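You operate a simulated robot arm through the tools that you are given. There is no shell and no other tool.

You are at the controls of a simulated robot arm. One attempt, no reset.

Task
Strip the clear and violet earpieces and lay them on the green tray.
Fine: old orange tube into EXTRA, grey elbow into OTHER.
Where things are to end (x, y in the base frame): clear earpiece within 2 cm of [43, 26]; violet earpiece within 2 cm of [43, 33].

The check looks at the end state, three seconds after you hand in, the way a careful person would. Anything else that was tipped, shoved, dropped, spilled or broken makes it a failure.

Robot
A 6-joint arm with a two-finger gripper, fixed in place. Base frame: the origin is at the foot of the arm, x ahead of it, y to its left, z up; the work surface is at about z = 90.3. Readings come in cm, degrees, newtons and seconds.
With the tool pointing down near the work surface it reaches from about 14 to 68 cm from the base axis. Its first joint turns from -66.0 to 66.0 degrees. Payload 2.45 kg.
The tool frame sits at the grasp point between the pads (the TCP): z along the fingers, y along the line on which they close. The tips reach 3 cm beyond it. Largest opening 10.6 cm; the body of the gripper starts 7.9 cm behind the TCP.
Orientation is told as [roll, pitch, yaw] about the base's x, y, z axes, in that order, counted from this pose: with the fingers straight down and closing along the base's y, the tool's x points along the base's -x, its y along +y and its z along -z.

Tools
- The arm moves only by the tool move_arm. Its argument "deltas" is a list of rows, each a list of 6 numbers: the shift along the base's x, y, z in cm, then the turn, a rotation vector about the base's x, y, z in degrees. In form: [[tx, ty, tz, wx, wy, wz], ...]. A call has 1 to 20 rows; each row shifts and turns the commanded pose from where the row before left it. "jaw" is the finger opening in cm, from 0 to 10.6, set as the call begins (left out, the last holds). Each row takes 0.2 s and may step no farther than 5 cm and 8.6 degrees from the row before; otherwise, or with a gripper value out of range, the whole call is refused. A pose out of reach is approached as far as the arm can. The call stops where the force on the tool passes 40 N (or 10 N more than at its start, if that is more) or the arm is blocked; 0.2 s more then pass. Each finger travels about 15.3 cm/s and halts on what it meets, pressing with about 22 N; the grip force reading is that of the motor and also rises with nothing between the fingers. The clock runs only during rows and for 0.2 s after the last one: add rows that do not move to give the fingers time. The reply holds the time, the measured pose of the TCP, the force on the tool along the base axes, the opening and the grip force, in the units named above and with some noise, with the torque about the TCP (base axes, N m) and any sound that the robot's microphone picked up.
- Cameras (640 x 400 px; columns grow to the right, rows downward): "scene" is fixed at [7.64, 44.2, 139.91]; the picture's right is [-0.44, -0.90, 0.00], its down [-0.55, 0.27, -0.79] and it looks along [0.71, -0.35, -0.62] (base axes); focal length 289 px, centre (320, 200). "wrist" rides on the gripper at [7.6, -0.2, -10.6] in the tool frame; the picture's right is [0.02, 1.00, 0.00], its down [-0.78, 0.02, -0.62] and it looks along [-0.62, 0.01, 0.78] (tool axes); focal length 247 px, centre (320, 200). There is no depth. A picture from a camera that has moved, and an enlarged one, comes with that camera's place and axes in the base frame and with its lens.
- camera(camera): a new picture of that camera. The clock stands still meanwhile.
- inspect(camera, box): a new picture of the part [left, top, right, bottom] of that camera's present view, enlarged. The clock stands still meanwhile.
- close_job(): hands the job in; it is judged then, once.

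Nothing tells you positions but the pictures and the camera data. Unless the task says otherwise, let go and move clear before handing in.

The tools are called after "Call:" as a command line: name --pt "numbers of a row" for each row, then --argument value for the rest, lists and objects as JSON in quotes. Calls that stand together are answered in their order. move_arm: Moves the arm, as the interface text tells. Its arguments: {"type":"object","properties":{"deltas":{"type":"array","items":{"type":"array","items":{"type":"number"}}},"jaw":{"type":"number"}},"required":["deltas"]} The other tools are called the same way: camera (camera) takes a picture; inspect (camera, box) takes an enlarged picture of a part of a camera's view; close_job () hands the job in.

At the start:

```text
t: 0.0
ee_pos: [41.53, 2.49, 121.65]
tcp_rot: [0.0, 0.0, 0.0]
wrist_force: [-0.5, -0.2, -0.3]
ft_torque: [0.0, 0.02, -0.03]
finger_gap: 10.6
grasp_force: 0.1
```

scene: 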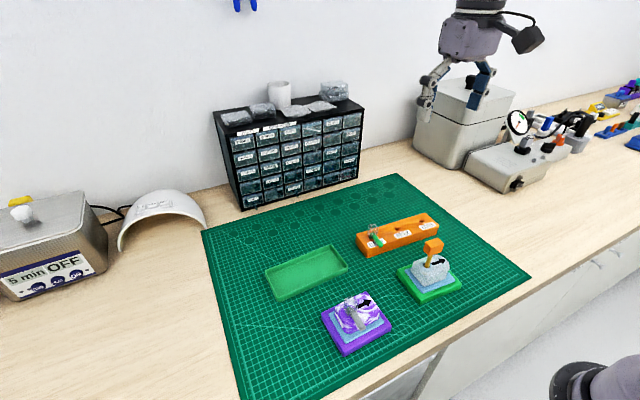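
wrist: 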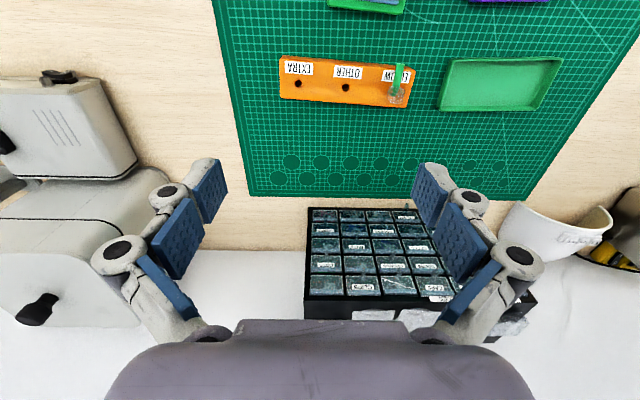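

I see a green mat with a green tray, an orange block with labelled holes, and two earpieces on violet and green bases. I'll enlarge the views to identify the parts.

Call:
inspect --camera "scene" --box '[310, 200, 470, 300]'

Call:
inspect --camera "scene" --box '[310, 270, 406, 360]'

Call:
inspect --camera "scene" --box '[390, 230, 470, 305]'

Call:
inspect --camera "wrist" --box '[260, 0, 580, 200]'

Call:
inspect --camera "scene" --box '[350, 205, 446, 265]'

```text
4.00 times, centred on (390, 250) of scene
camera zoom: at [7.64, 44.2, 139.91], right [-0.44, -0.9, 0.0], down [-0.55, 0.27, -0.79], along [0.71, -0.35, -0.62], focal length 1154 px, centre (40, 0)
```

zoom: 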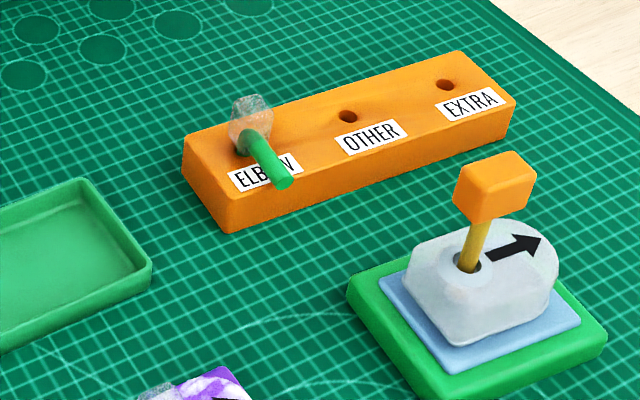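

```text
4.44 times, centred on (358, 315) of scene
camera zoom: at [7.64, 44.2, 139.91], right [-0.44, -0.9, 0.0], down [-0.55, 0.27, -0.79], along [0.71, -0.35, -0.62], focal length 1283 px, centre (151, -311)
```

zoom: 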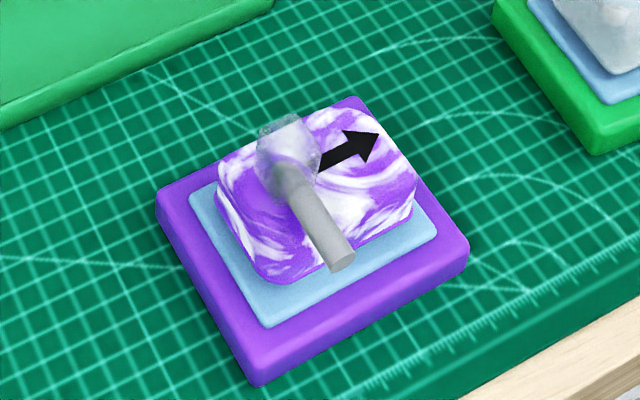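

```text
5.33 times, centred on (430, 268) of scene
camera zoom: at [7.64, 44.2, 139.91], right [-0.44, -0.9, 0.0], down [-0.55, 0.27, -0.79], along [0.71, -0.35, -0.62], focal length 1539 px, centre (-267, -160)
```

zoom: 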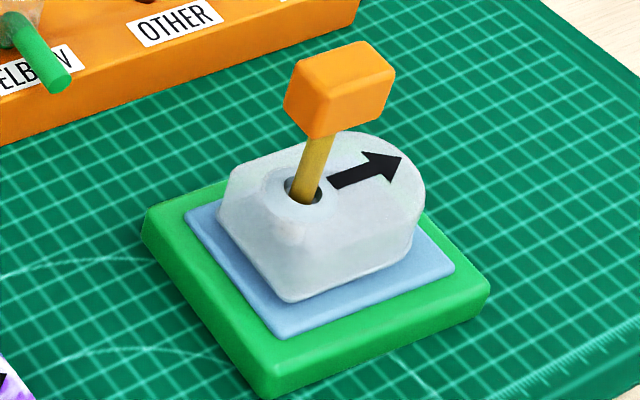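

```text
2.00 times, centred on (420, 100) of wrist
camera zoom: at [34.02, 2.32, 132.21], right [-0.02, 1.0, 0.0], down [0.78, 0.02, 0.62], along [0.62, 0.01, -0.78], focal length 494 px, centre (120, 400)
```

zoom: 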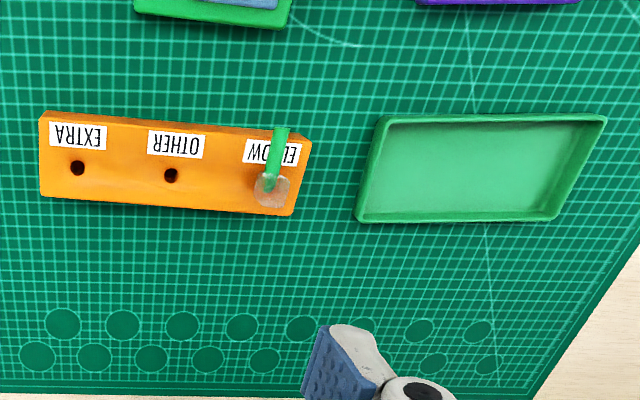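

```text
6.67 times, centred on (398, 235) of scene
camera zoom: at [7.64, 44.2, 139.91], right [-0.44, -0.9, 0.0], down [-0.55, 0.27, -0.79], along [0.71, -0.35, -0.62], focal length 1924 px, centre (-200, -33)
```

zoom: 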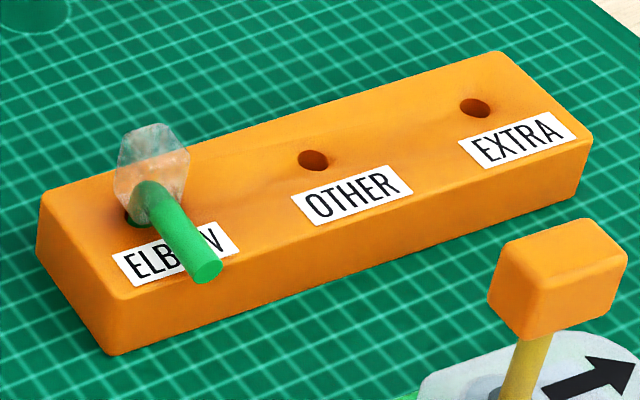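

The clear earpiece (orange tube) is near (31, 9) on the green base, and the violet one (grey elbow) is near (29, 26) on the purple base. The rack is near (42, 8) and the tray near (43, 29.5). I'll move back for a closer wrist look at both.

Call:
move_arm --pt "-4 1 -2 0 0 0" --pt "-4 1 -2 0 0 0" --pt "-4 1 -2 0 0 0" --pt "-4 1 -2 0 0 0" --pt "-4 1 -2 0 0 0" --pt "-2 1 -2 0 0 0" --pt "0 0 0 0 0 0"

Call:
camera --camera "wrist"

Call:
camera --camera "scene"

```text
t: 1.6
ee_pos: [19.76, 8.17, 109.85]
tcp_rot: [-0.1, 0.0, 0.0]
wrist_force: [0.1, -0.2, 0.3]
ft_torque: [0.02, 0.01, -0.01]
finger_gap: 10.58
grasp_force: 0.1
```

```text
taken
camera wrist: at [12.15, 8.05, 120.35], right [-0.02, 1.0, 0.0], down [0.78, 0.02, 0.62], along [0.62, 0.01, -0.78], focal length 247 px, centre (320, 200)
```

wrist: 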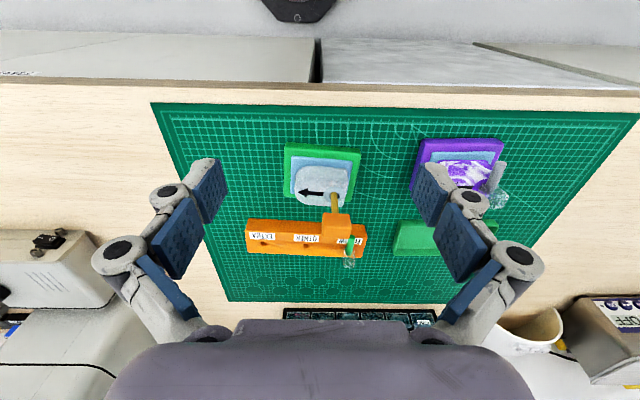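

```text
taken
```

scene: 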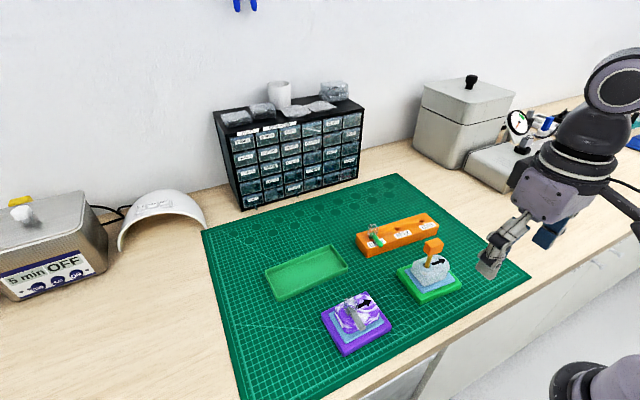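

Call:
inspect --camera "wrist" --box '[270, 130, 380, 280]'

Call:
inspect --camera "wrist" --box '[390, 130, 520, 260]'

Call:
inspect --camera "wrist" --box '[230, 200, 390, 280]'

```text
2.67 times, centred on (325, 205) of wrist
camera zoom: at [12.15, 8.05, 120.35], right [-0.02, 1.0, 0.0], down [0.78, 0.02, 0.62], along [0.62, 0.01, -0.78], focal length 659 px, centre (307, 187)
```

zoom: 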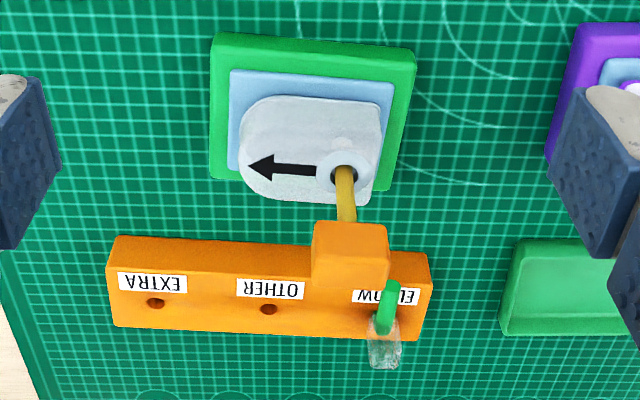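

```text
3.08 times, centred on (455, 195) of wrist
camera zoom: at [12.15, 8.05, 120.35], right [-0.02, 1.0, 0.0], down [0.78, 0.02, 0.62], along [0.62, 0.01, -0.78], focal length 760 px, centre (-95, 215)
```

zoom: 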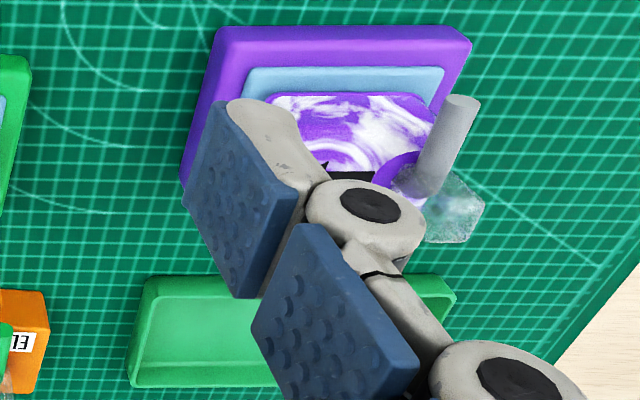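

```text
4.00 times, centred on (310, 240) of wrist
camera zoom: at [12.15, 8.05, 120.35], right [-0.02, 1.0, 0.0], down [0.78, 0.02, 0.62], along [0.62, 0.01, -0.78], focal length 988 px, centre (360, 40)
```

zoom: 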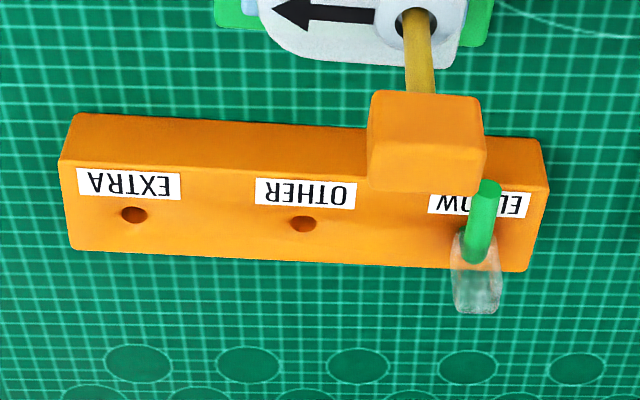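

The orange head is at about (30.8, 10.1, 101), its hole top at z 95.8, EXTRA at (43.7, -0.8) and OTHER at (44.0, 6.3), both with top z 92.6. Next is a closer look at the violet earpiece and its elbow.

Call:
move_arm --pt "0 5 0 0 0 0" --pt "0 5 -1 0 0 0" --pt "0 5 -1 0 0 0" --pt "0 4 -1 0 0 0" --pt "0 0 -1 0 0 0" --pt "0 0 0 0 0 0"

Call:
camera --camera "wrist"

Call:
inspect --camera "wrist" --box '[240, 100, 400, 240]'

```text
refused: row 2 steps farther than a row can; nothing moved
```

```text
taken
camera wrist: at [12.15, 8.05, 120.35], right [-0.02, 1.0, 0.0], down [0.78, 0.02, 0.62], along [0.62, 0.01, -0.78], focal length 247 px, centre (320, 200)
```

wrist: 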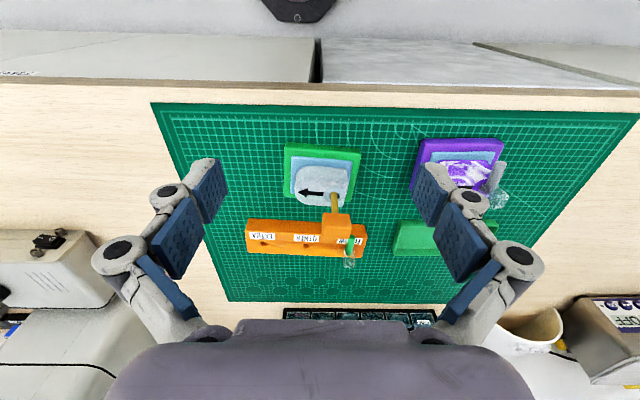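

```text
2.86 times, centred on (320, 170) of wrist
camera zoom: at [12.15, 8.05, 120.35], right [-0.02, 1.0, 0.0], down [0.78, 0.02, 0.62], along [0.62, 0.01, -0.78], focal length 706 px, centre (320, 286)
```

zoom: 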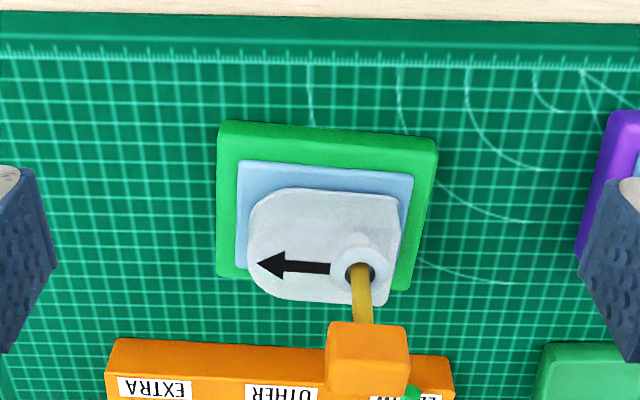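

That move was refused because one row was too long, so nothing has changed. I'll use smaller steps to reach the violet side.

Call:
move_arm --pt "0 4.5 -1 0 0 0" --pt "0 4.5 -1 0 0 0" --pt "0 4.5 -1 0 0 0" --pt "0 4.5 -1 0 0 0" --pt "0 0 0 0 0 0" --pt "0 0 0 0 0 0"

Call:
camera --camera "wrist"

Call:
inspect --camera "wrist" --box '[240, 100, 400, 240]'

```text
t: 3.0
ee_pos: [19.23, 26.26, 105.67]
tcp_rot: [0.0, 0.0, 0.0]
wrist_force: [0.2, 0.0, 0.0]
ft_torque: [-0.02, 0.0, 0.01]
finger_gap: 10.6
grasp_force: 0.0
```

```text
taken
camera wrist: at [11.9, 26.18, 116.12], right [-0.02, 1.0, 0.0], down [0.78, 0.02, 0.62], along [0.62, 0.01, -0.78], focal length 247 px, centre (320, 200)
```

wrist: 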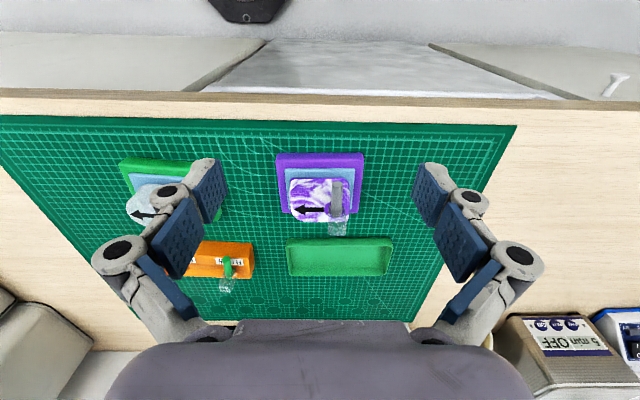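

```text
2.86 times, centred on (320, 170) of wrist
camera zoom: at [11.9, 26.18, 116.12], right [-0.02, 1.0, 0.0], down [0.78, 0.02, 0.62], along [0.62, 0.01, -0.78], focal length 706 px, centre (320, 286)
```

zoom: 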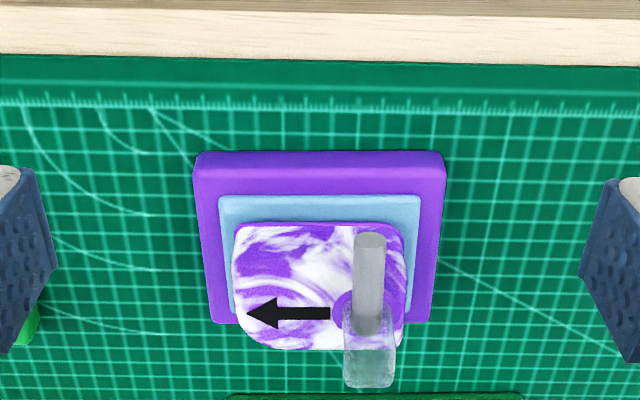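

Call:
inspect --camera "wrist" --box '[280, 165, 368, 245]'

Call:
inspect --camera "scene" --box '[325, 285, 397, 345]'

Call:
inspect --camera "scene" --box '[355, 210, 400, 255]'

```text
5.00 times, centred on (324, 205) of wrist
camera zoom: at [11.9, 26.18, 116.12], right [-0.02, 1.0, 0.0], down [0.78, 0.02, 0.62], along [0.62, 0.01, -0.78], focal length 1235 px, centre (300, 175)
```

zoom: 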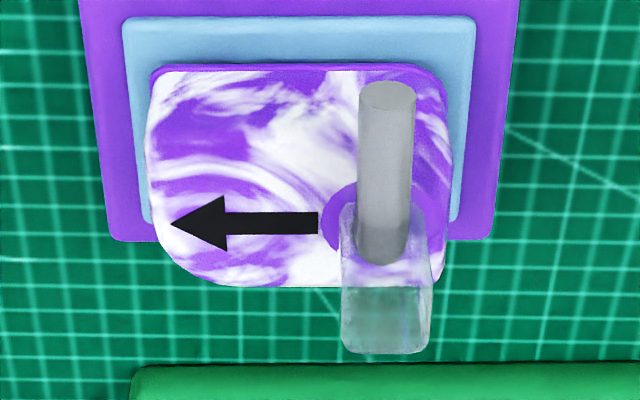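

```text
6.67 times, centred on (361, 315) of scene
camera zoom: at [7.64, 44.2, 139.91], right [-0.44, -0.9, 0.0], down [-0.55, 0.27, -0.79], along [0.71, -0.35, -0.62], focal length 1924 px, centre (47, -567)
```

zoom: 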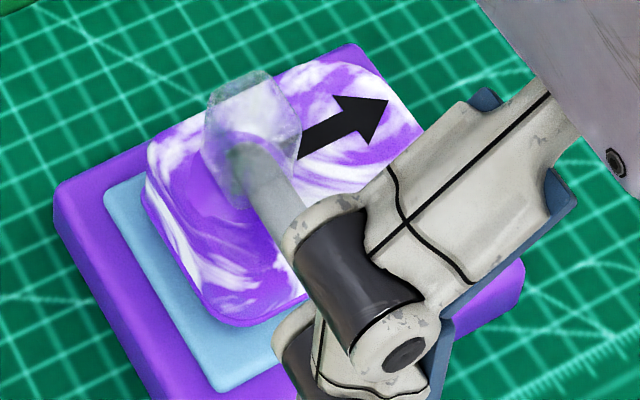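

```text
8.89 times, centred on (378, 232) of scene
camera zoom: at [7.64, 44.2, 139.91], right [-0.44, -0.9, 0.0], down [-0.55, 0.27, -0.79], along [0.71, -0.35, -0.62], focal length 2566 px, centre (-191, -89)
```

zoom: 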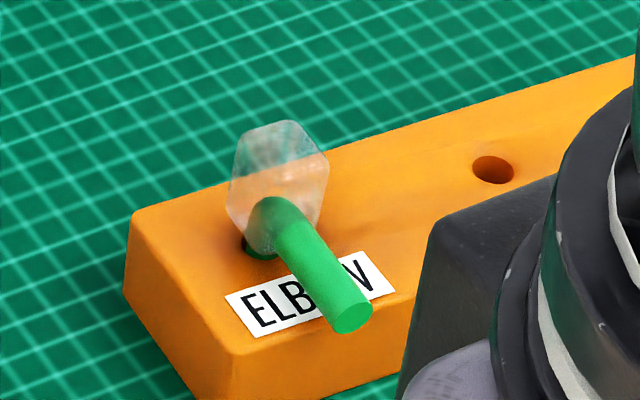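

The grey elbow's clear knob is a box of roughly 1.8 × 2 × 2.3 cm around (28.8, 28.4, 98.2), with its arm toward -x. I'll start with the orange tube and hover above its head for a closer look.

Call:
move_arm --pt "0 0 3 0 0 0" --pt "2.26 -3.26 0.3 0 0 0" --pt "2.26 -3.26 0.3 0 0 0" --pt "2.26 -3.26 0.3 0 0 0" --pt "2.26 -3.26 0.3 0 0 0" --pt "2.26 -3.26 0.2 0 0 0" --pt "0 0 0 0 0 0" --pt "0 0 0 0 0 0"

Call:
camera --camera "wrist"

Call:
inspect --camera "wrist" --box '[240, 60, 400, 200]'

Call:
inspect --camera "scene" --box '[390, 220, 470, 290]'

```text
t: 4.8
ee_pos: [30.93, 9.94, 109.77]
tcp_rot: [-0.1, -0.1, 0.0]
wrist_force: [0.1, -1.4, 0.6]
ft_torque: [0.02, -0.01, 0.01]
finger_gap: 10.61
grasp_force: 0.0
```

```text
taken
camera wrist: at [23.33, 9.79, 120.23], right [-0.02, 1.0, 0.0], down [0.78, 0.02, 0.62], along [0.62, 0.01, -0.78], focal length 247 px, centre (320, 200)
```

wrist: 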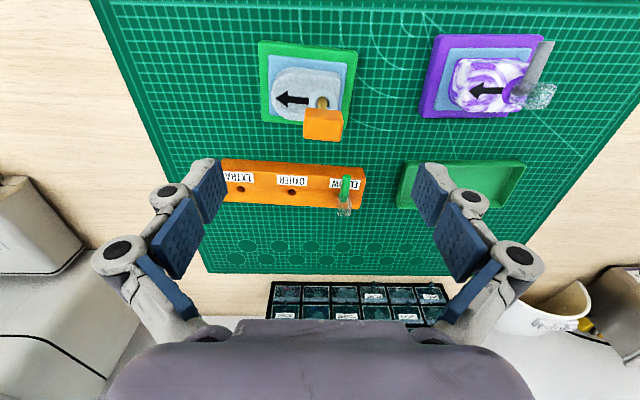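

```text
2.86 times, centred on (320, 130) of wrist
camera zoom: at [23.33, 9.79, 120.23], right [-0.02, 1.0, 0.0], down [0.78, 0.02, 0.62], along [0.62, 0.01, -0.78], focal length 706 px, centre (320, 400)
```

zoom: 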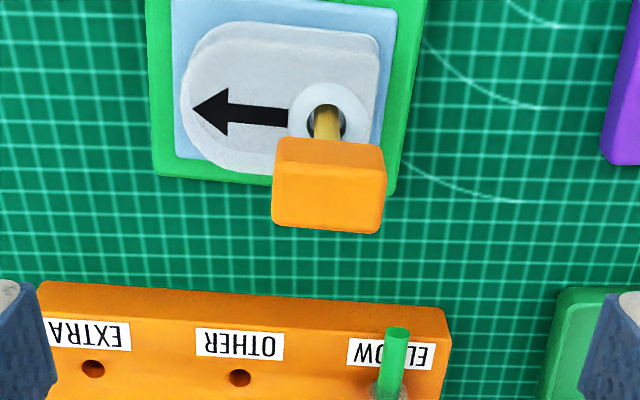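

```text
5.71 times, centred on (430, 255) of scene
camera zoom: at [7.64, 44.2, 139.91], right [-0.44, -0.9, 0.0], down [-0.55, 0.27, -0.79], along [0.71, -0.35, -0.62], focal length 1649 px, centre (-309, -114)
```

zoom: 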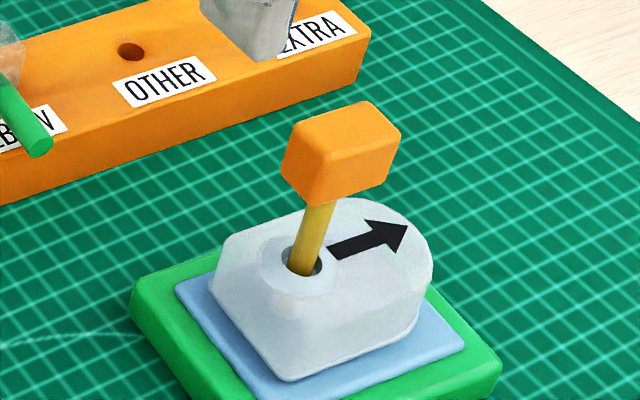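

The orange head spans about x 30.2–31.8, y 8.6–11.6 and z 100–102, and is turned about -5°. I'll turn to match, descend with open jaws, and then close.

Call:
move_arm --pt "0.1 0.05 -3 0 0 -5" --pt "0 0 -3 0 0 0" --pt "0 0 -2.6 0 0 0" --pt "0 0 0 0 0 0" --pt "0 0 0 0 0 0"

Call:
camera --camera "wrist"

Call:
inspect --camera "scene" --box '[370, 190, 490, 300]'

```text
t: 6.0
ee_pos: [31.09, 9.95, 101.47]
tcp_rot: [0.0, 0.0, -5.0]
wrist_force: [0.0, 0.1, 1.1]
ft_torque: [-0.01, 0.01, 0.02]
finger_gap: 10.61
grasp_force: 0.1
```

```text
taken
camera wrist: at [23.55, 10.64, 111.92], right [0.07, 1.0, 0.0], down [0.78, -0.05, 0.62], along [0.62, -0.04, -0.78], focal length 247 px, centre (320, 200)
```

wrist: 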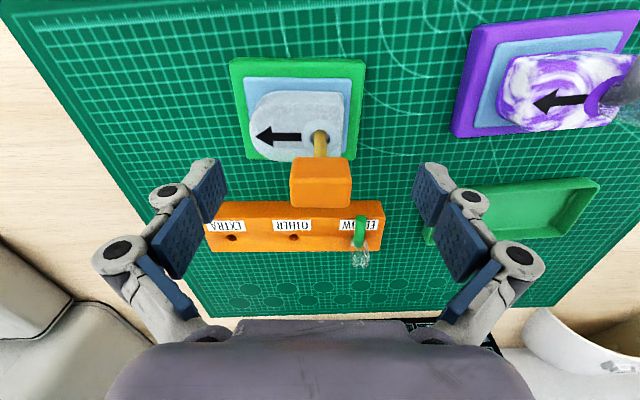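

```text
3.64 times, centred on (430, 245) of scene
camera zoom: at [7.64, 44.2, 139.91], right [-0.44, -0.9, 0.0], down [-0.55, 0.27, -0.79], along [0.71, -0.35, -0.62], focal length 1050 px, centre (-80, 36)
```

zoom: 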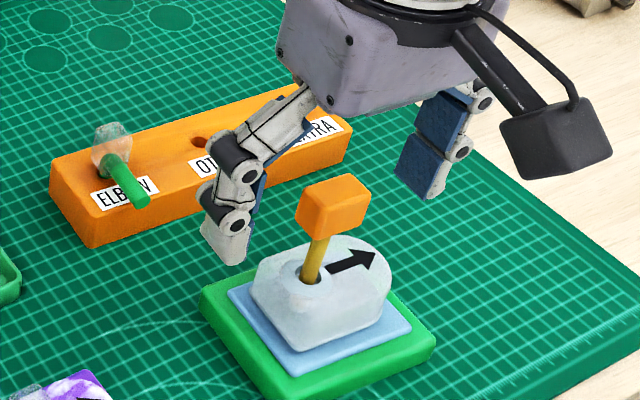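

The head is centred between the fingers, so I'm closing on it now.

Call:
move_arm --pt "0 0 0 0 0 0" --pt "0 0 0 0 0 0" --pt "0 0 0 0 0 0" --pt "0 0 0 0 0 0" --jaw 1.5

Call:
inspect --camera "scene" --box '[370, 190, 490, 300]'

Call:
inspect --camera "wrist" --box '[220, 50, 420, 250]'

```text
t: 7.0
ee_pos: [31.07, 10.17, 101.51]
tcp_rot: [0.1, 0.0, -5.0]
wrist_force: [1.0, 0.3, 12.1]
ft_torque: [0.05, 0.0, 0.06]
finger_gap: 2.8
grasp_force: 22.2
```

```text
3.64 times, centred on (430, 245) of scene
camera zoom: at [7.63, 44.2, 139.91], right [-0.44, -0.9, 0.0], down [-0.55, 0.27, -0.79], along [0.71, -0.35, -0.62], focal length 1050 px, centre (-80, 36)
```

zoom: 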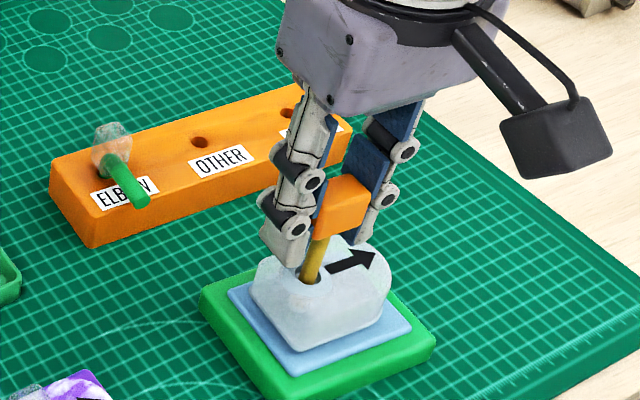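

```text
2.00 times, centred on (320, 150) of wrist
camera zoom: at [23.55, 10.64, 111.96], right [0.07, 1.0, 0.0], down [0.78, -0.05, 0.62], along [0.62, -0.04, -0.78], focal length 494 px, centre (320, 300)
```

zoom: 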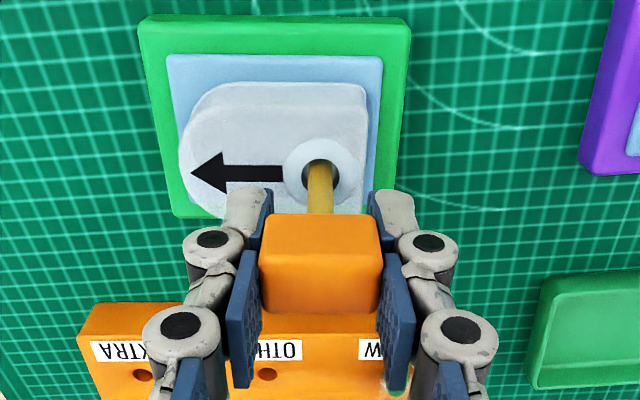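

The grip is firm at a 2.8 cm opening. I'll start a gentle upward pull and watch the force and whether the earpiece follows.

Call:
move_arm --pt "0 0 0.2 0 0 0" --pt "0 0 0.2 0 0 0" --pt "0 0 0 0 0 0"

Call:
inspect --camera "scene" --box '[370, 190, 490, 300]'

Call:
inspect --camera "wrist" --box '[220, 50, 420, 250]'

```text
t: 7.8
ee_pos: [31.03, 10.16, 101.84]
tcp_rot: [0.0, -0.1, -5.0]
wrist_force: [0.1, -0.5, -0.1]
ft_torque: [0.01, 0.0, 0.01]
finger_gap: 2.77
grasp_force: 21.8
```

```text
3.64 times, centred on (430, 245) of scene
camera zoom: at [7.64, 44.2, 139.91], right [-0.44, -0.9, 0.0], down [-0.55, 0.27, -0.79], along [0.71, -0.35, -0.62], focal length 1050 px, centre (-80, 36)
```

zoom: 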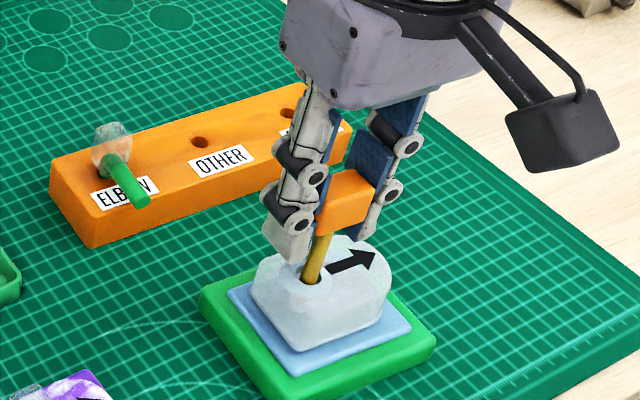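

```text
2.00 times, centred on (320, 150) of wrist
camera zoom: at [23.45, 10.69, 112.4], right [0.07, 1.0, 0.0], down [0.78, -0.05, 0.62], along [0.62, -0.04, -0.78], focal length 494 px, centre (320, 300)
```

zoom: 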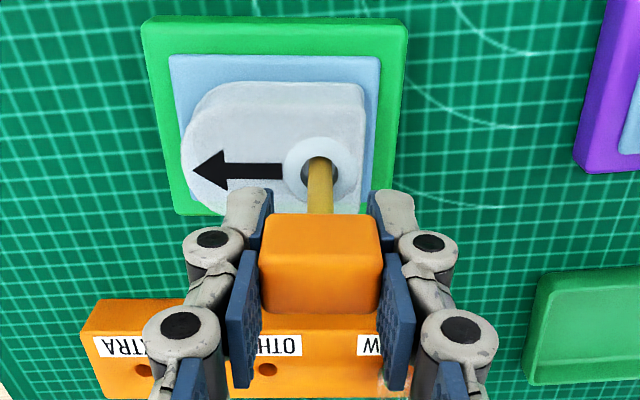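

The tube rises with almost no force and the earpiece stays put, so I'll keep pulling up in small steps.

Call:
move_arm --pt "0 0 0.3 0 0 0" --pt "0 0 0.3 0 0 0" --pt "0 0 0.3 0 0 0" --pt "0 0 0 0 0 0"

Call:
inspect --camera "scene" --box '[370, 190, 490, 300]'

Call:
inspect --camera "wrist" --box '[220, 50, 420, 250]'

```text
t: 8.8
ee_pos: [30.97, 10.09, 102.84]
tcp_rot: [0.0, 0.1, -5.1]
wrist_force: [0.7, 0.4, 0.4]
ft_torque: [0.02, 0.03, 0.0]
finger_gap: 2.78
grasp_force: 22.3
```

```text
3.64 times, centred on (430, 245) of scene
camera zoom: at [7.64, 44.2, 139.91], right [-0.44, -0.9, 0.0], down [-0.55, 0.27, -0.79], along [0.71, -0.35, -0.62], focal length 1050 px, centre (-80, 36)
```

zoom: 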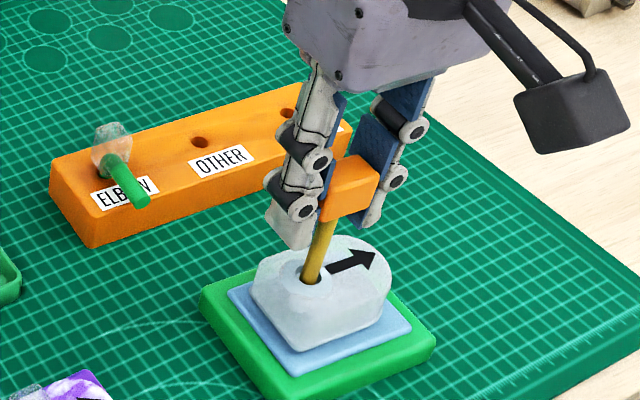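

```text
2.00 times, centred on (320, 150) of wrist
camera zoom: at [23.46, 10.72, 113.37], right [0.07, 1.0, 0.0], down [0.78, -0.05, 0.62], along [0.62, -0.04, -0.78], focal length 494 px, centre (320, 300)
```

zoom: 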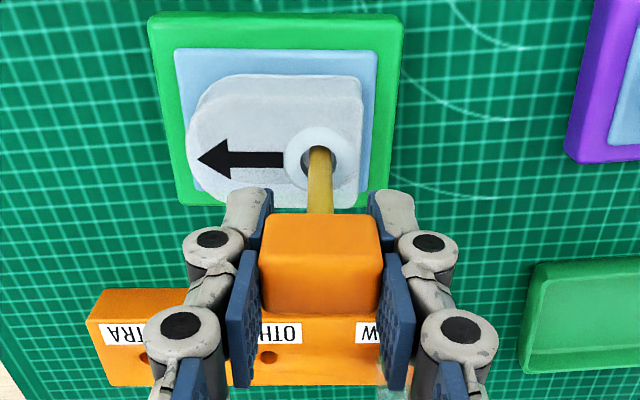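

Call:
move_arm --pt "0 0 0.4 0 0 0" --pt "0 0 0.4 0 0 0" --pt "0 0 0.4 0 0 0" --pt "0 0 0.4 0 0 0" --pt "0 0 0 0 0 0"

Call:
inspect --camera "scene" --box '[370, 190, 490, 300]'

Call:
inspect --camera "wrist" --box '[220, 50, 420, 250]'

```text
t: 10.0
ee_pos: [30.88, 10.17, 104.38]
tcp_rot: [-0.1, -0.1, -5.0]
wrist_force: [-0.4, -0.2, -0.1]
ft_torque: [-0.03, 0.0, 0.0]
finger_gap: 2.79
grasp_force: 21.9
```

```text
3.64 times, centred on (430, 245) of scene
camera zoom: at [7.64, 44.2, 139.91], right [-0.44, -0.9, 0.0], down [-0.55, 0.27, -0.79], along [0.71, -0.35, -0.62], focal length 1050 px, centre (-80, 36)
```

zoom: 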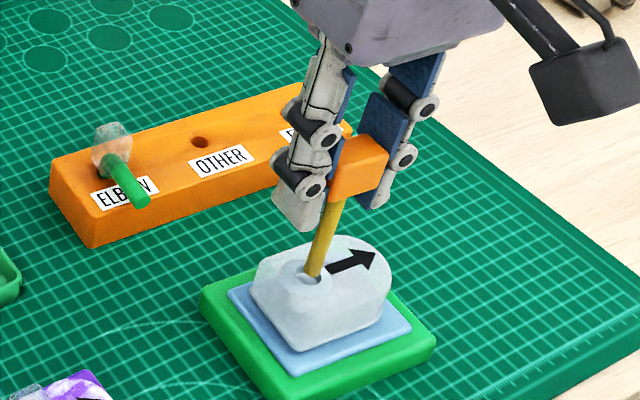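

```text
2.00 times, centred on (320, 150) of wrist
camera zoom: at [23.37, 10.78, 114.88], right [0.07, 1.0, 0.0], down [0.78, -0.05, 0.62], along [0.62, -0.04, -0.78], focal length 494 px, centre (320, 300)
```

zoom: 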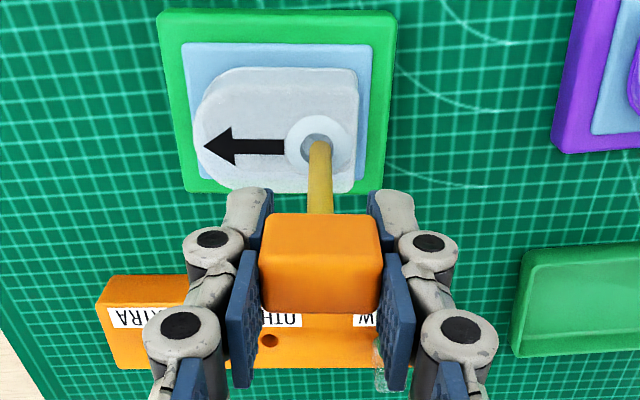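

The tube looks nearly free of the hole. I'll lift it clear and look at its full length.

Call:
move_arm --pt "0 0 0.8 0 0 0" --pt "0 0 1 0 0 0" --pt "0 0 1.5 0 0 0" --pt "0 0 1.5 0 0 0" --pt "0 0 0 0 0 0"

Call:
inspect --camera "scene" --box '[370, 170, 490, 300]'

Call:
inspect --camera "wrist" --box '[220, 50, 420, 250]'

Call:
camera --camera "wrist"

```text
t: 11.2
ee_pos: [30.93, 10.14, 109.22]
tcp_rot: [-0.1, 0.1, -5.0]
wrist_force: [0.1, -0.1, 0.1]
ft_torque: [0.01, 0.0, 0.03]
finger_gap: 2.77
grasp_force: 22.5
```

```text
3.08 times, centred on (430, 235) of scene
camera zoom: at [7.64, 44.2, 139.91], right [-0.44, -0.9, 0.0], down [-0.55, 0.27, -0.79], along [0.71, -0.35, -0.62], focal length 888 px, centre (-18, 92)
```

zoom: 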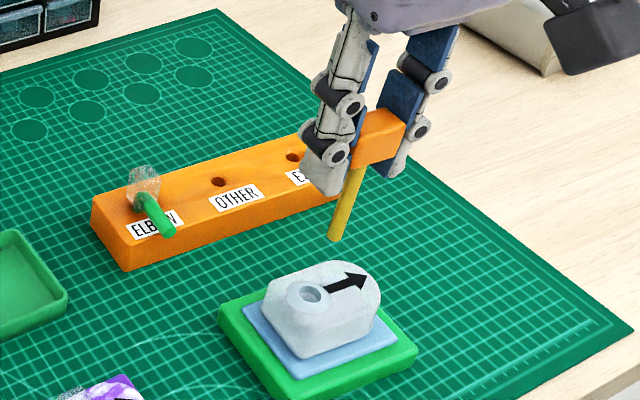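

```text
2.00 times, centred on (320, 150) of wrist
camera zoom: at [23.34, 10.67, 119.71], right [0.07, 1.0, 0.0], down [0.78, -0.05, 0.62], along [0.62, -0.04, -0.78], focal length 494 px, centre (320, 300)
```

zoom: 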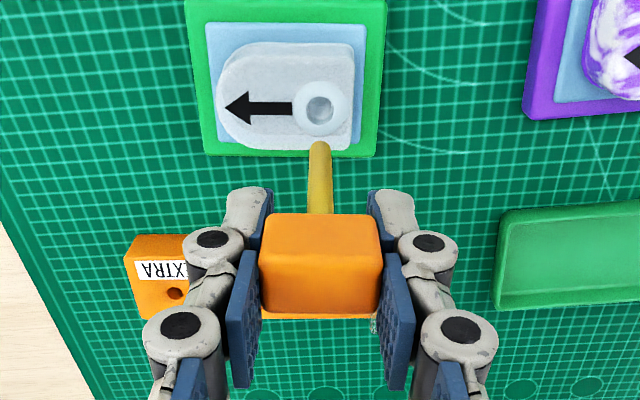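

```text
taken
camera wrist: at [23.34, 10.67, 119.71], right [0.07, 1.0, 0.0], down [0.78, -0.05, 0.62], along [0.62, -0.04, -0.78], focal length 247 px, centre (320, 200)
```

wrist: 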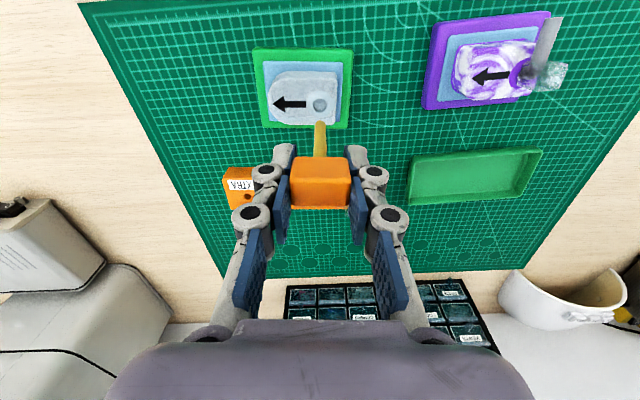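

The tube came out cleanly and hangs vertically, with its tip about 8.3 cm below the TCP and the earpiece still seated. I'll carry it over EXTRA and hover to compare tip and hole.

Call:
move_arm --pt "3.27 -2.75 0 0 0 0" --pt "3.27 -2.75 0 0 0 0" --pt "3.27 -2.75 0 0 0 0" --pt "3.26 -2.74 0 0 0 0" --pt "0 0 -2.5 0 0 0" --pt "0 0 -2 0 0 0" --pt "0 0 -2 0 0 0" --pt "0 0 0 0 0 0" --pt "0 0 0 0 0 0"

Call:
inspect --camera "scene" --box '[390, 150, 470, 250]'

Call:
inspect --camera "wrist" --box '[270, 70, 370, 170]'

Call:
camera --camera "wrist"

```text
t: 13.2
ee_pos: [43.76, -0.96, 102.59]
tcp_rot: [0.0, 0.0, -5.0]
wrist_force: [-0.2, 0.4, -0.5]
ft_torque: [-0.03, -0.01, 0.0]
finger_gap: 2.78
grasp_force: 21.9
```

```text
4.00 times, centred on (430, 200) of scene
camera zoom: at [7.64, 44.2, 139.91], right [-0.44, -0.9, 0.0], down [-0.55, 0.27, -0.79], along [0.71, -0.35, -0.62], focal length 1154 px, centre (-120, 200)
```

zoom: 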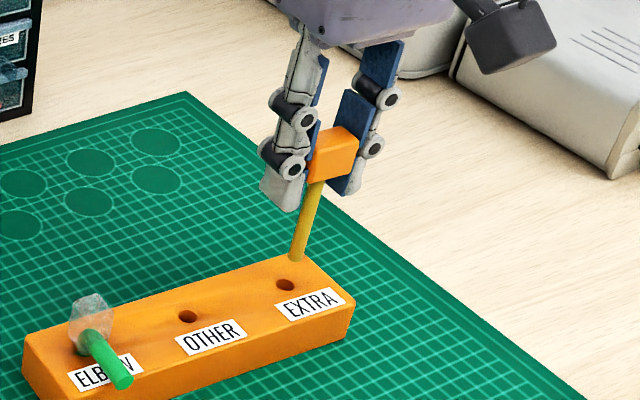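

```text
4.00 times, centred on (320, 120) of wrist
camera zoom: at [36.18, -0.31, 113.15], right [0.07, 1.0, 0.0], down [0.78, -0.05, 0.62], along [0.62, -0.04, -0.78], focal length 988 px, centre (320, 520)
```

zoom: 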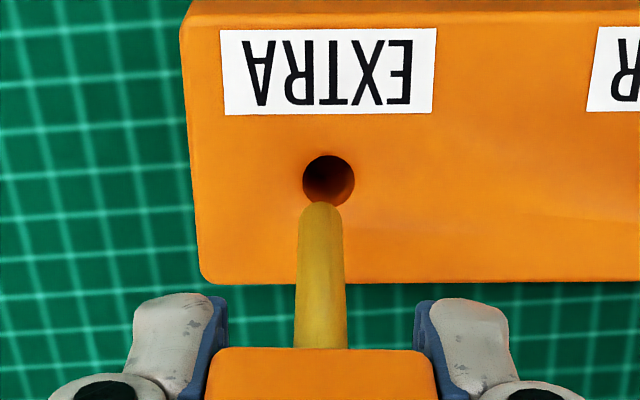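

```text
taken
camera wrist: at [36.18, -0.31, 113.15], right [0.07, 1.0, 0.0], down [0.78, -0.05, 0.62], along [0.62, -0.04, -0.78], focal length 247 px, centre (320, 200)
```

wrist: 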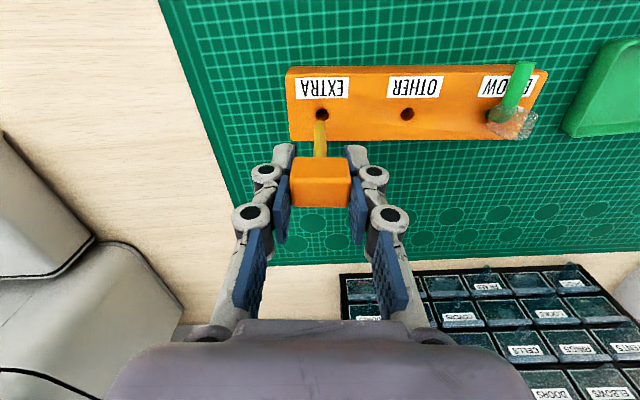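

The tip is about 2 cm above the rack, slightly to +x and -y of the EXTRA hole. I'll shift about -0.11 in x and +0.19 in y, descend halfway, and check again.

Call:
move_arm --pt "-0.11 0.19 0 0 0 0" --pt "0 0 -0.7 0 0 0" --pt "0 0 -0.6 0 0 0" --pt "0 0 0 0 0 0" --pt "0 0 0 0 0 0"

Call:
inspect --camera "scene" --box '[400, 190, 450, 240]'

Call:
inspect --camera "wrist" --box '[295, 85, 345, 135]'

```text
t: 14.4
ee_pos: [43.87, -0.57, 101.36]
tcp_rot: [0.0, 0.1, -4.9]
wrist_force: [0.5, -0.5, 1.0]
ft_torque: [0.03, -0.01, -0.01]
finger_gap: 2.81
grasp_force: 22.0
```

```text
8.00 times, centred on (425, 215) of scene
camera zoom: at [7.64, 44.2, 139.91], right [-0.44, -0.9, 0.0], down [-0.55, 0.27, -0.79], along [0.71, -0.35, -0.62], focal length 2309 px, centre (-520, 80)
```

zoom: 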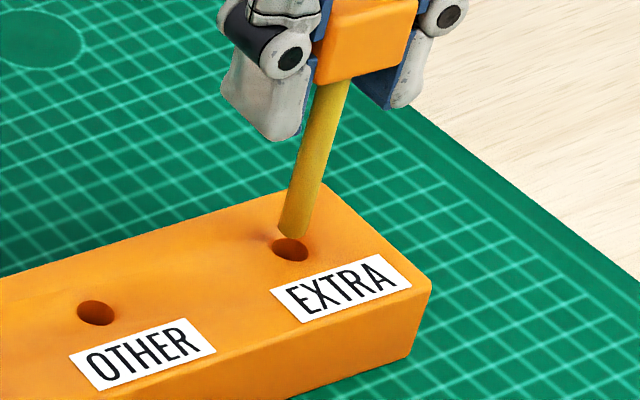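

```text
8.00 times, centred on (320, 110) of wrist
camera zoom: at [36.24, -0.05, 111.86], right [0.07, 1.0, 0.0], down [0.78, -0.05, 0.62], along [0.62, -0.04, -0.78], focal length 1976 px, centre (320, 920)
```

zoom: 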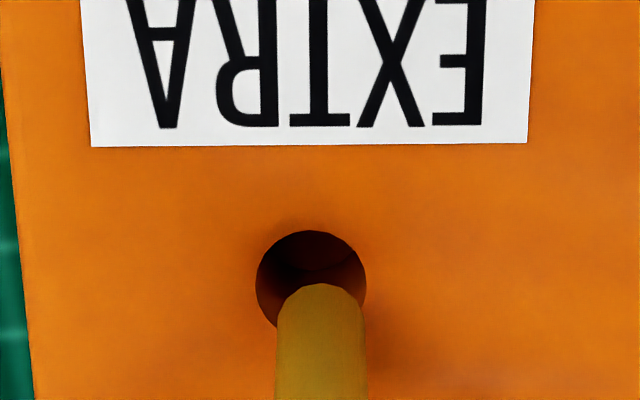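

The hole is now slightly to -x and -y of the tip. I'll apply a fine correction and lower to just enter the hole.

Call:
move_arm --pt "-0.12 -0.08 0 0 0 0" --pt "0 0 -0.25 0 0 0" --pt "0 0 -0.25 0 0 0" --pt "0 0 0 0 0 0" --pt "0 0 0 0 0 0"

Call:
inspect --camera "scene" --box '[400, 190, 450, 240]'

Call:
inspect --camera "wrist" --box '[295, 85, 345, 135]'

```text
t: 15.6
ee_pos: [43.87, -0.63, 100.98]
tcp_rot: [-0.1, -0.1, -5.0]
wrist_force: [-0.3, -0.1, -0.5]
ft_torque: [0.0, -0.01, 0.0]
finger_gap: 2.77
grasp_force: 22.0
```

```text
8.00 times, centred on (425, 215) of scene
camera zoom: at [7.64, 44.2, 139.91], right [-0.44, -0.9, 0.0], down [-0.55, 0.27, -0.79], along [0.71, -0.35, -0.62], focal length 2309 px, centre (-520, 80)
```

zoom: 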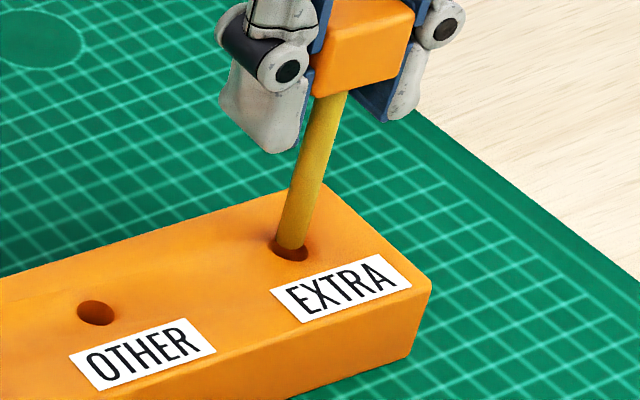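

```text
8.00 times, centred on (320, 110) of wrist
camera zoom: at [36.26, -0.11, 111.39], right [0.07, 1.0, 0.0], down [0.78, -0.05, 0.62], along [0.62, -0.04, -0.78], focal length 1976 px, centre (320, 920)
```

zoom: 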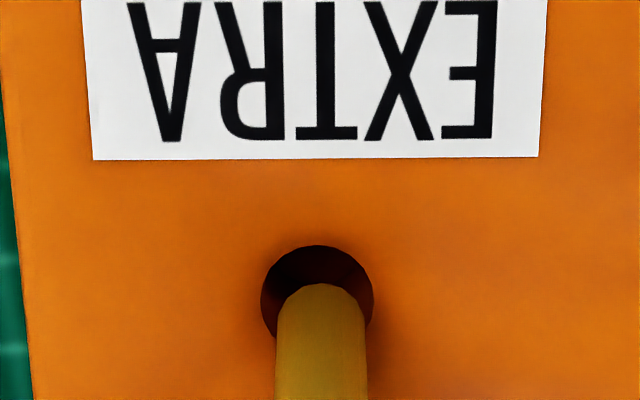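

Call:
move_arm --pt "-0.17 0.02 0 0 0 0" --pt "0 0 0 0 0 0" --pt "0 0 0 0 0 0"

Call:
inspect --camera "scene" --box '[415, 200, 440, 225]'

Call:
inspect --camera "wrist" --box '[295, 85, 345, 135]'

```text
t: 16.4
ee_pos: [43.63, -0.58, 100.92]
tcp_rot: [-0.1, 0.1, -5.1]
wrist_force: [-0.2, -0.5, 0.4]
ft_torque: [0.0, 0.02, 0.0]
finger_gap: 2.76
grasp_force: 21.8
```

```text
16.00 times, centred on (428, 212) of scene
camera zoom: at [7.64, 44.2, 139.91], right [-0.44, -0.9, 0.0], down [-0.55, 0.27, -0.79], along [0.71, -0.35, -0.62], focal length 4618 px, centre (-1400, 0)
```

zoom: 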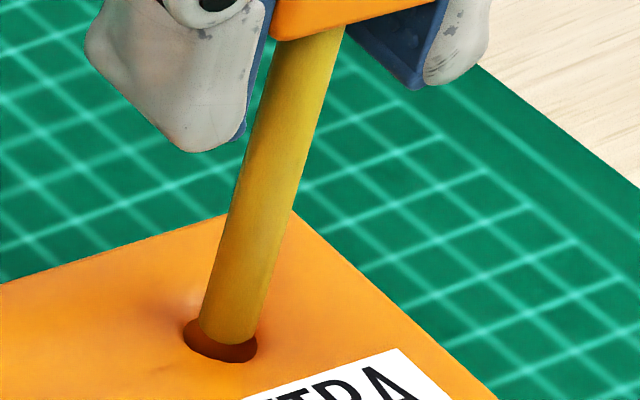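

```text
8.00 times, centred on (320, 110) of wrist
camera zoom: at [36.1, -0.11, 111.41], right [0.07, 1.0, 0.0], down [0.78, -0.05, 0.62], along [0.62, -0.04, -0.78], focal length 1976 px, centre (320, 920)
```

zoom: 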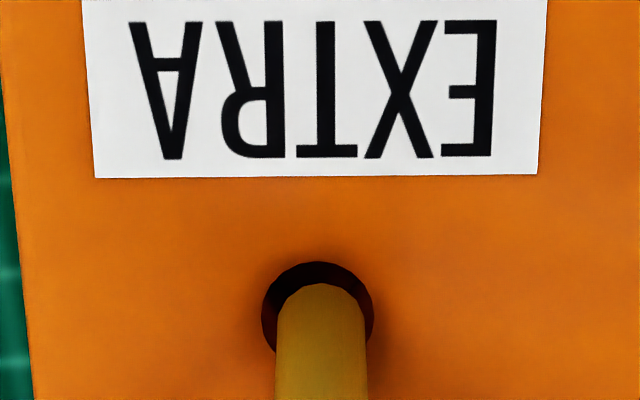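

Call:
move_arm --pt "-0.07 0.03 0 0 0 0" --pt "0 0 -0.2 0 0 0" --pt "0 0 -0.2 0 0 0" --pt "0 0 0 0 0 0"

Call:
inspect --camera "scene" --box '[415, 200, 440, 225]'

Call:
inspect --camera "wrist" --box '[295, 85, 345, 135]'

```text
t: 17.4
ee_pos: [43.54, -0.66, 100.5]
tcp_rot: [0.0, 0.0, -4.9]
wrist_force: [-0.2, 0.0, -0.1]
ft_torque: [0.01, 0.02, 0.0]
finger_gap: 2.79
grasp_force: 22.5
```

```text
16.00 times, centred on (428, 212) of scene
camera zoom: at [7.64, 44.2, 139.91], right [-0.44, -0.9, 0.0], down [-0.55, 0.27, -0.79], along [0.71, -0.35, -0.62], focal length 4618 px, centre (-1400, 0)
```

zoom: 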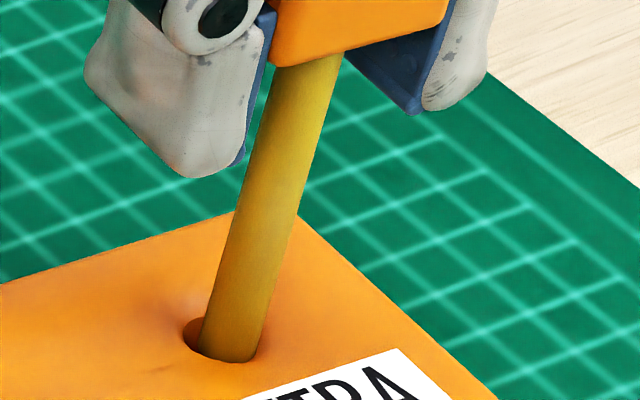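

```text
8.00 times, centred on (320, 110) of wrist
camera zoom: at [36.0, -0.11, 111.02], right [0.07, 1.0, 0.0], down [0.78, -0.05, 0.62], along [0.62, -0.04, -0.78], focal length 1976 px, centre (320, 920)
```

zoom: 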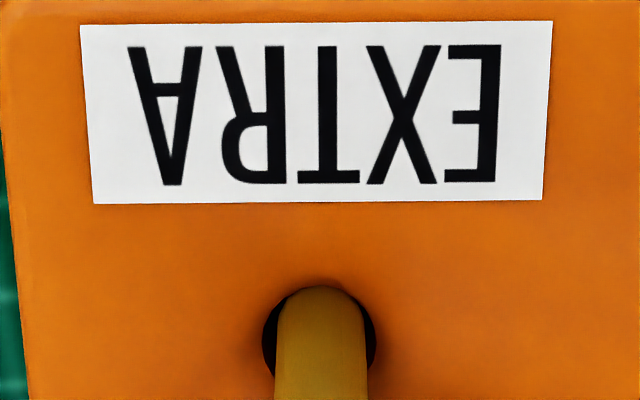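

The tip has entered the EXTRA hole. I'll nudge it toward centre and lower it in small steps, watching the force.

Call:
move_arm --pt "0.06 0.05 -0.15 0 0 0" --pt "0 0 -0.2 0 0 0" --pt "0 0 -0.2 0 0 0" --pt "0 0 0 0 0 0"

Call:
inspect --camera "scene" --box '[415, 200, 440, 225]'

Call:
inspect --camera "wrist" --box '[295, 85, 345, 135]'

```text
t: 18.4
ee_pos: [43.78, -0.65, 99.93]
tcp_rot: [0.0, 0.0, -5.1]
wrist_force: [-0.4, -1.0, 0.2]
ft_torque: [0.0, -0.04, -0.01]
finger_gap: 2.8
grasp_force: 22.2
```

```text
16.00 times, centred on (428, 212) of scene
camera zoom: at [7.64, 44.2, 139.91], right [-0.44, -0.9, 0.0], down [-0.55, 0.27, -0.79], along [0.71, -0.35, -0.62], focal length 4618 px, centre (-1400, 0)
```

zoom: 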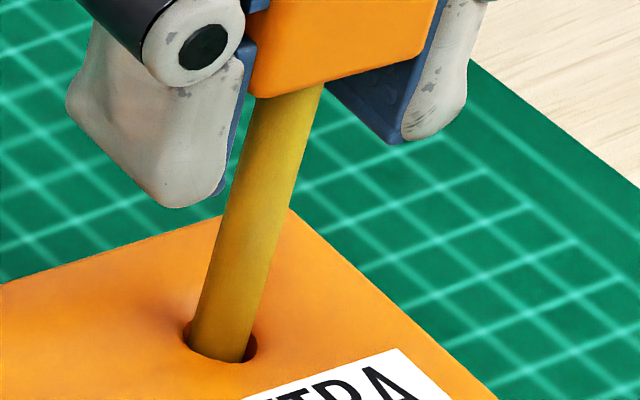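

```text
8.00 times, centred on (320, 110) of wrist
camera zoom: at [36.1, -0.02, 110.41], right [0.07, 1.0, 0.0], down [0.78, -0.05, 0.62], along [0.62, -0.04, -0.78], focal length 1976 px, centre (320, 920)
```

zoom: 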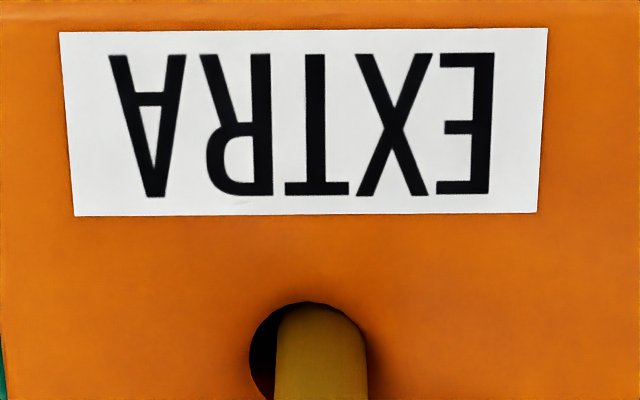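

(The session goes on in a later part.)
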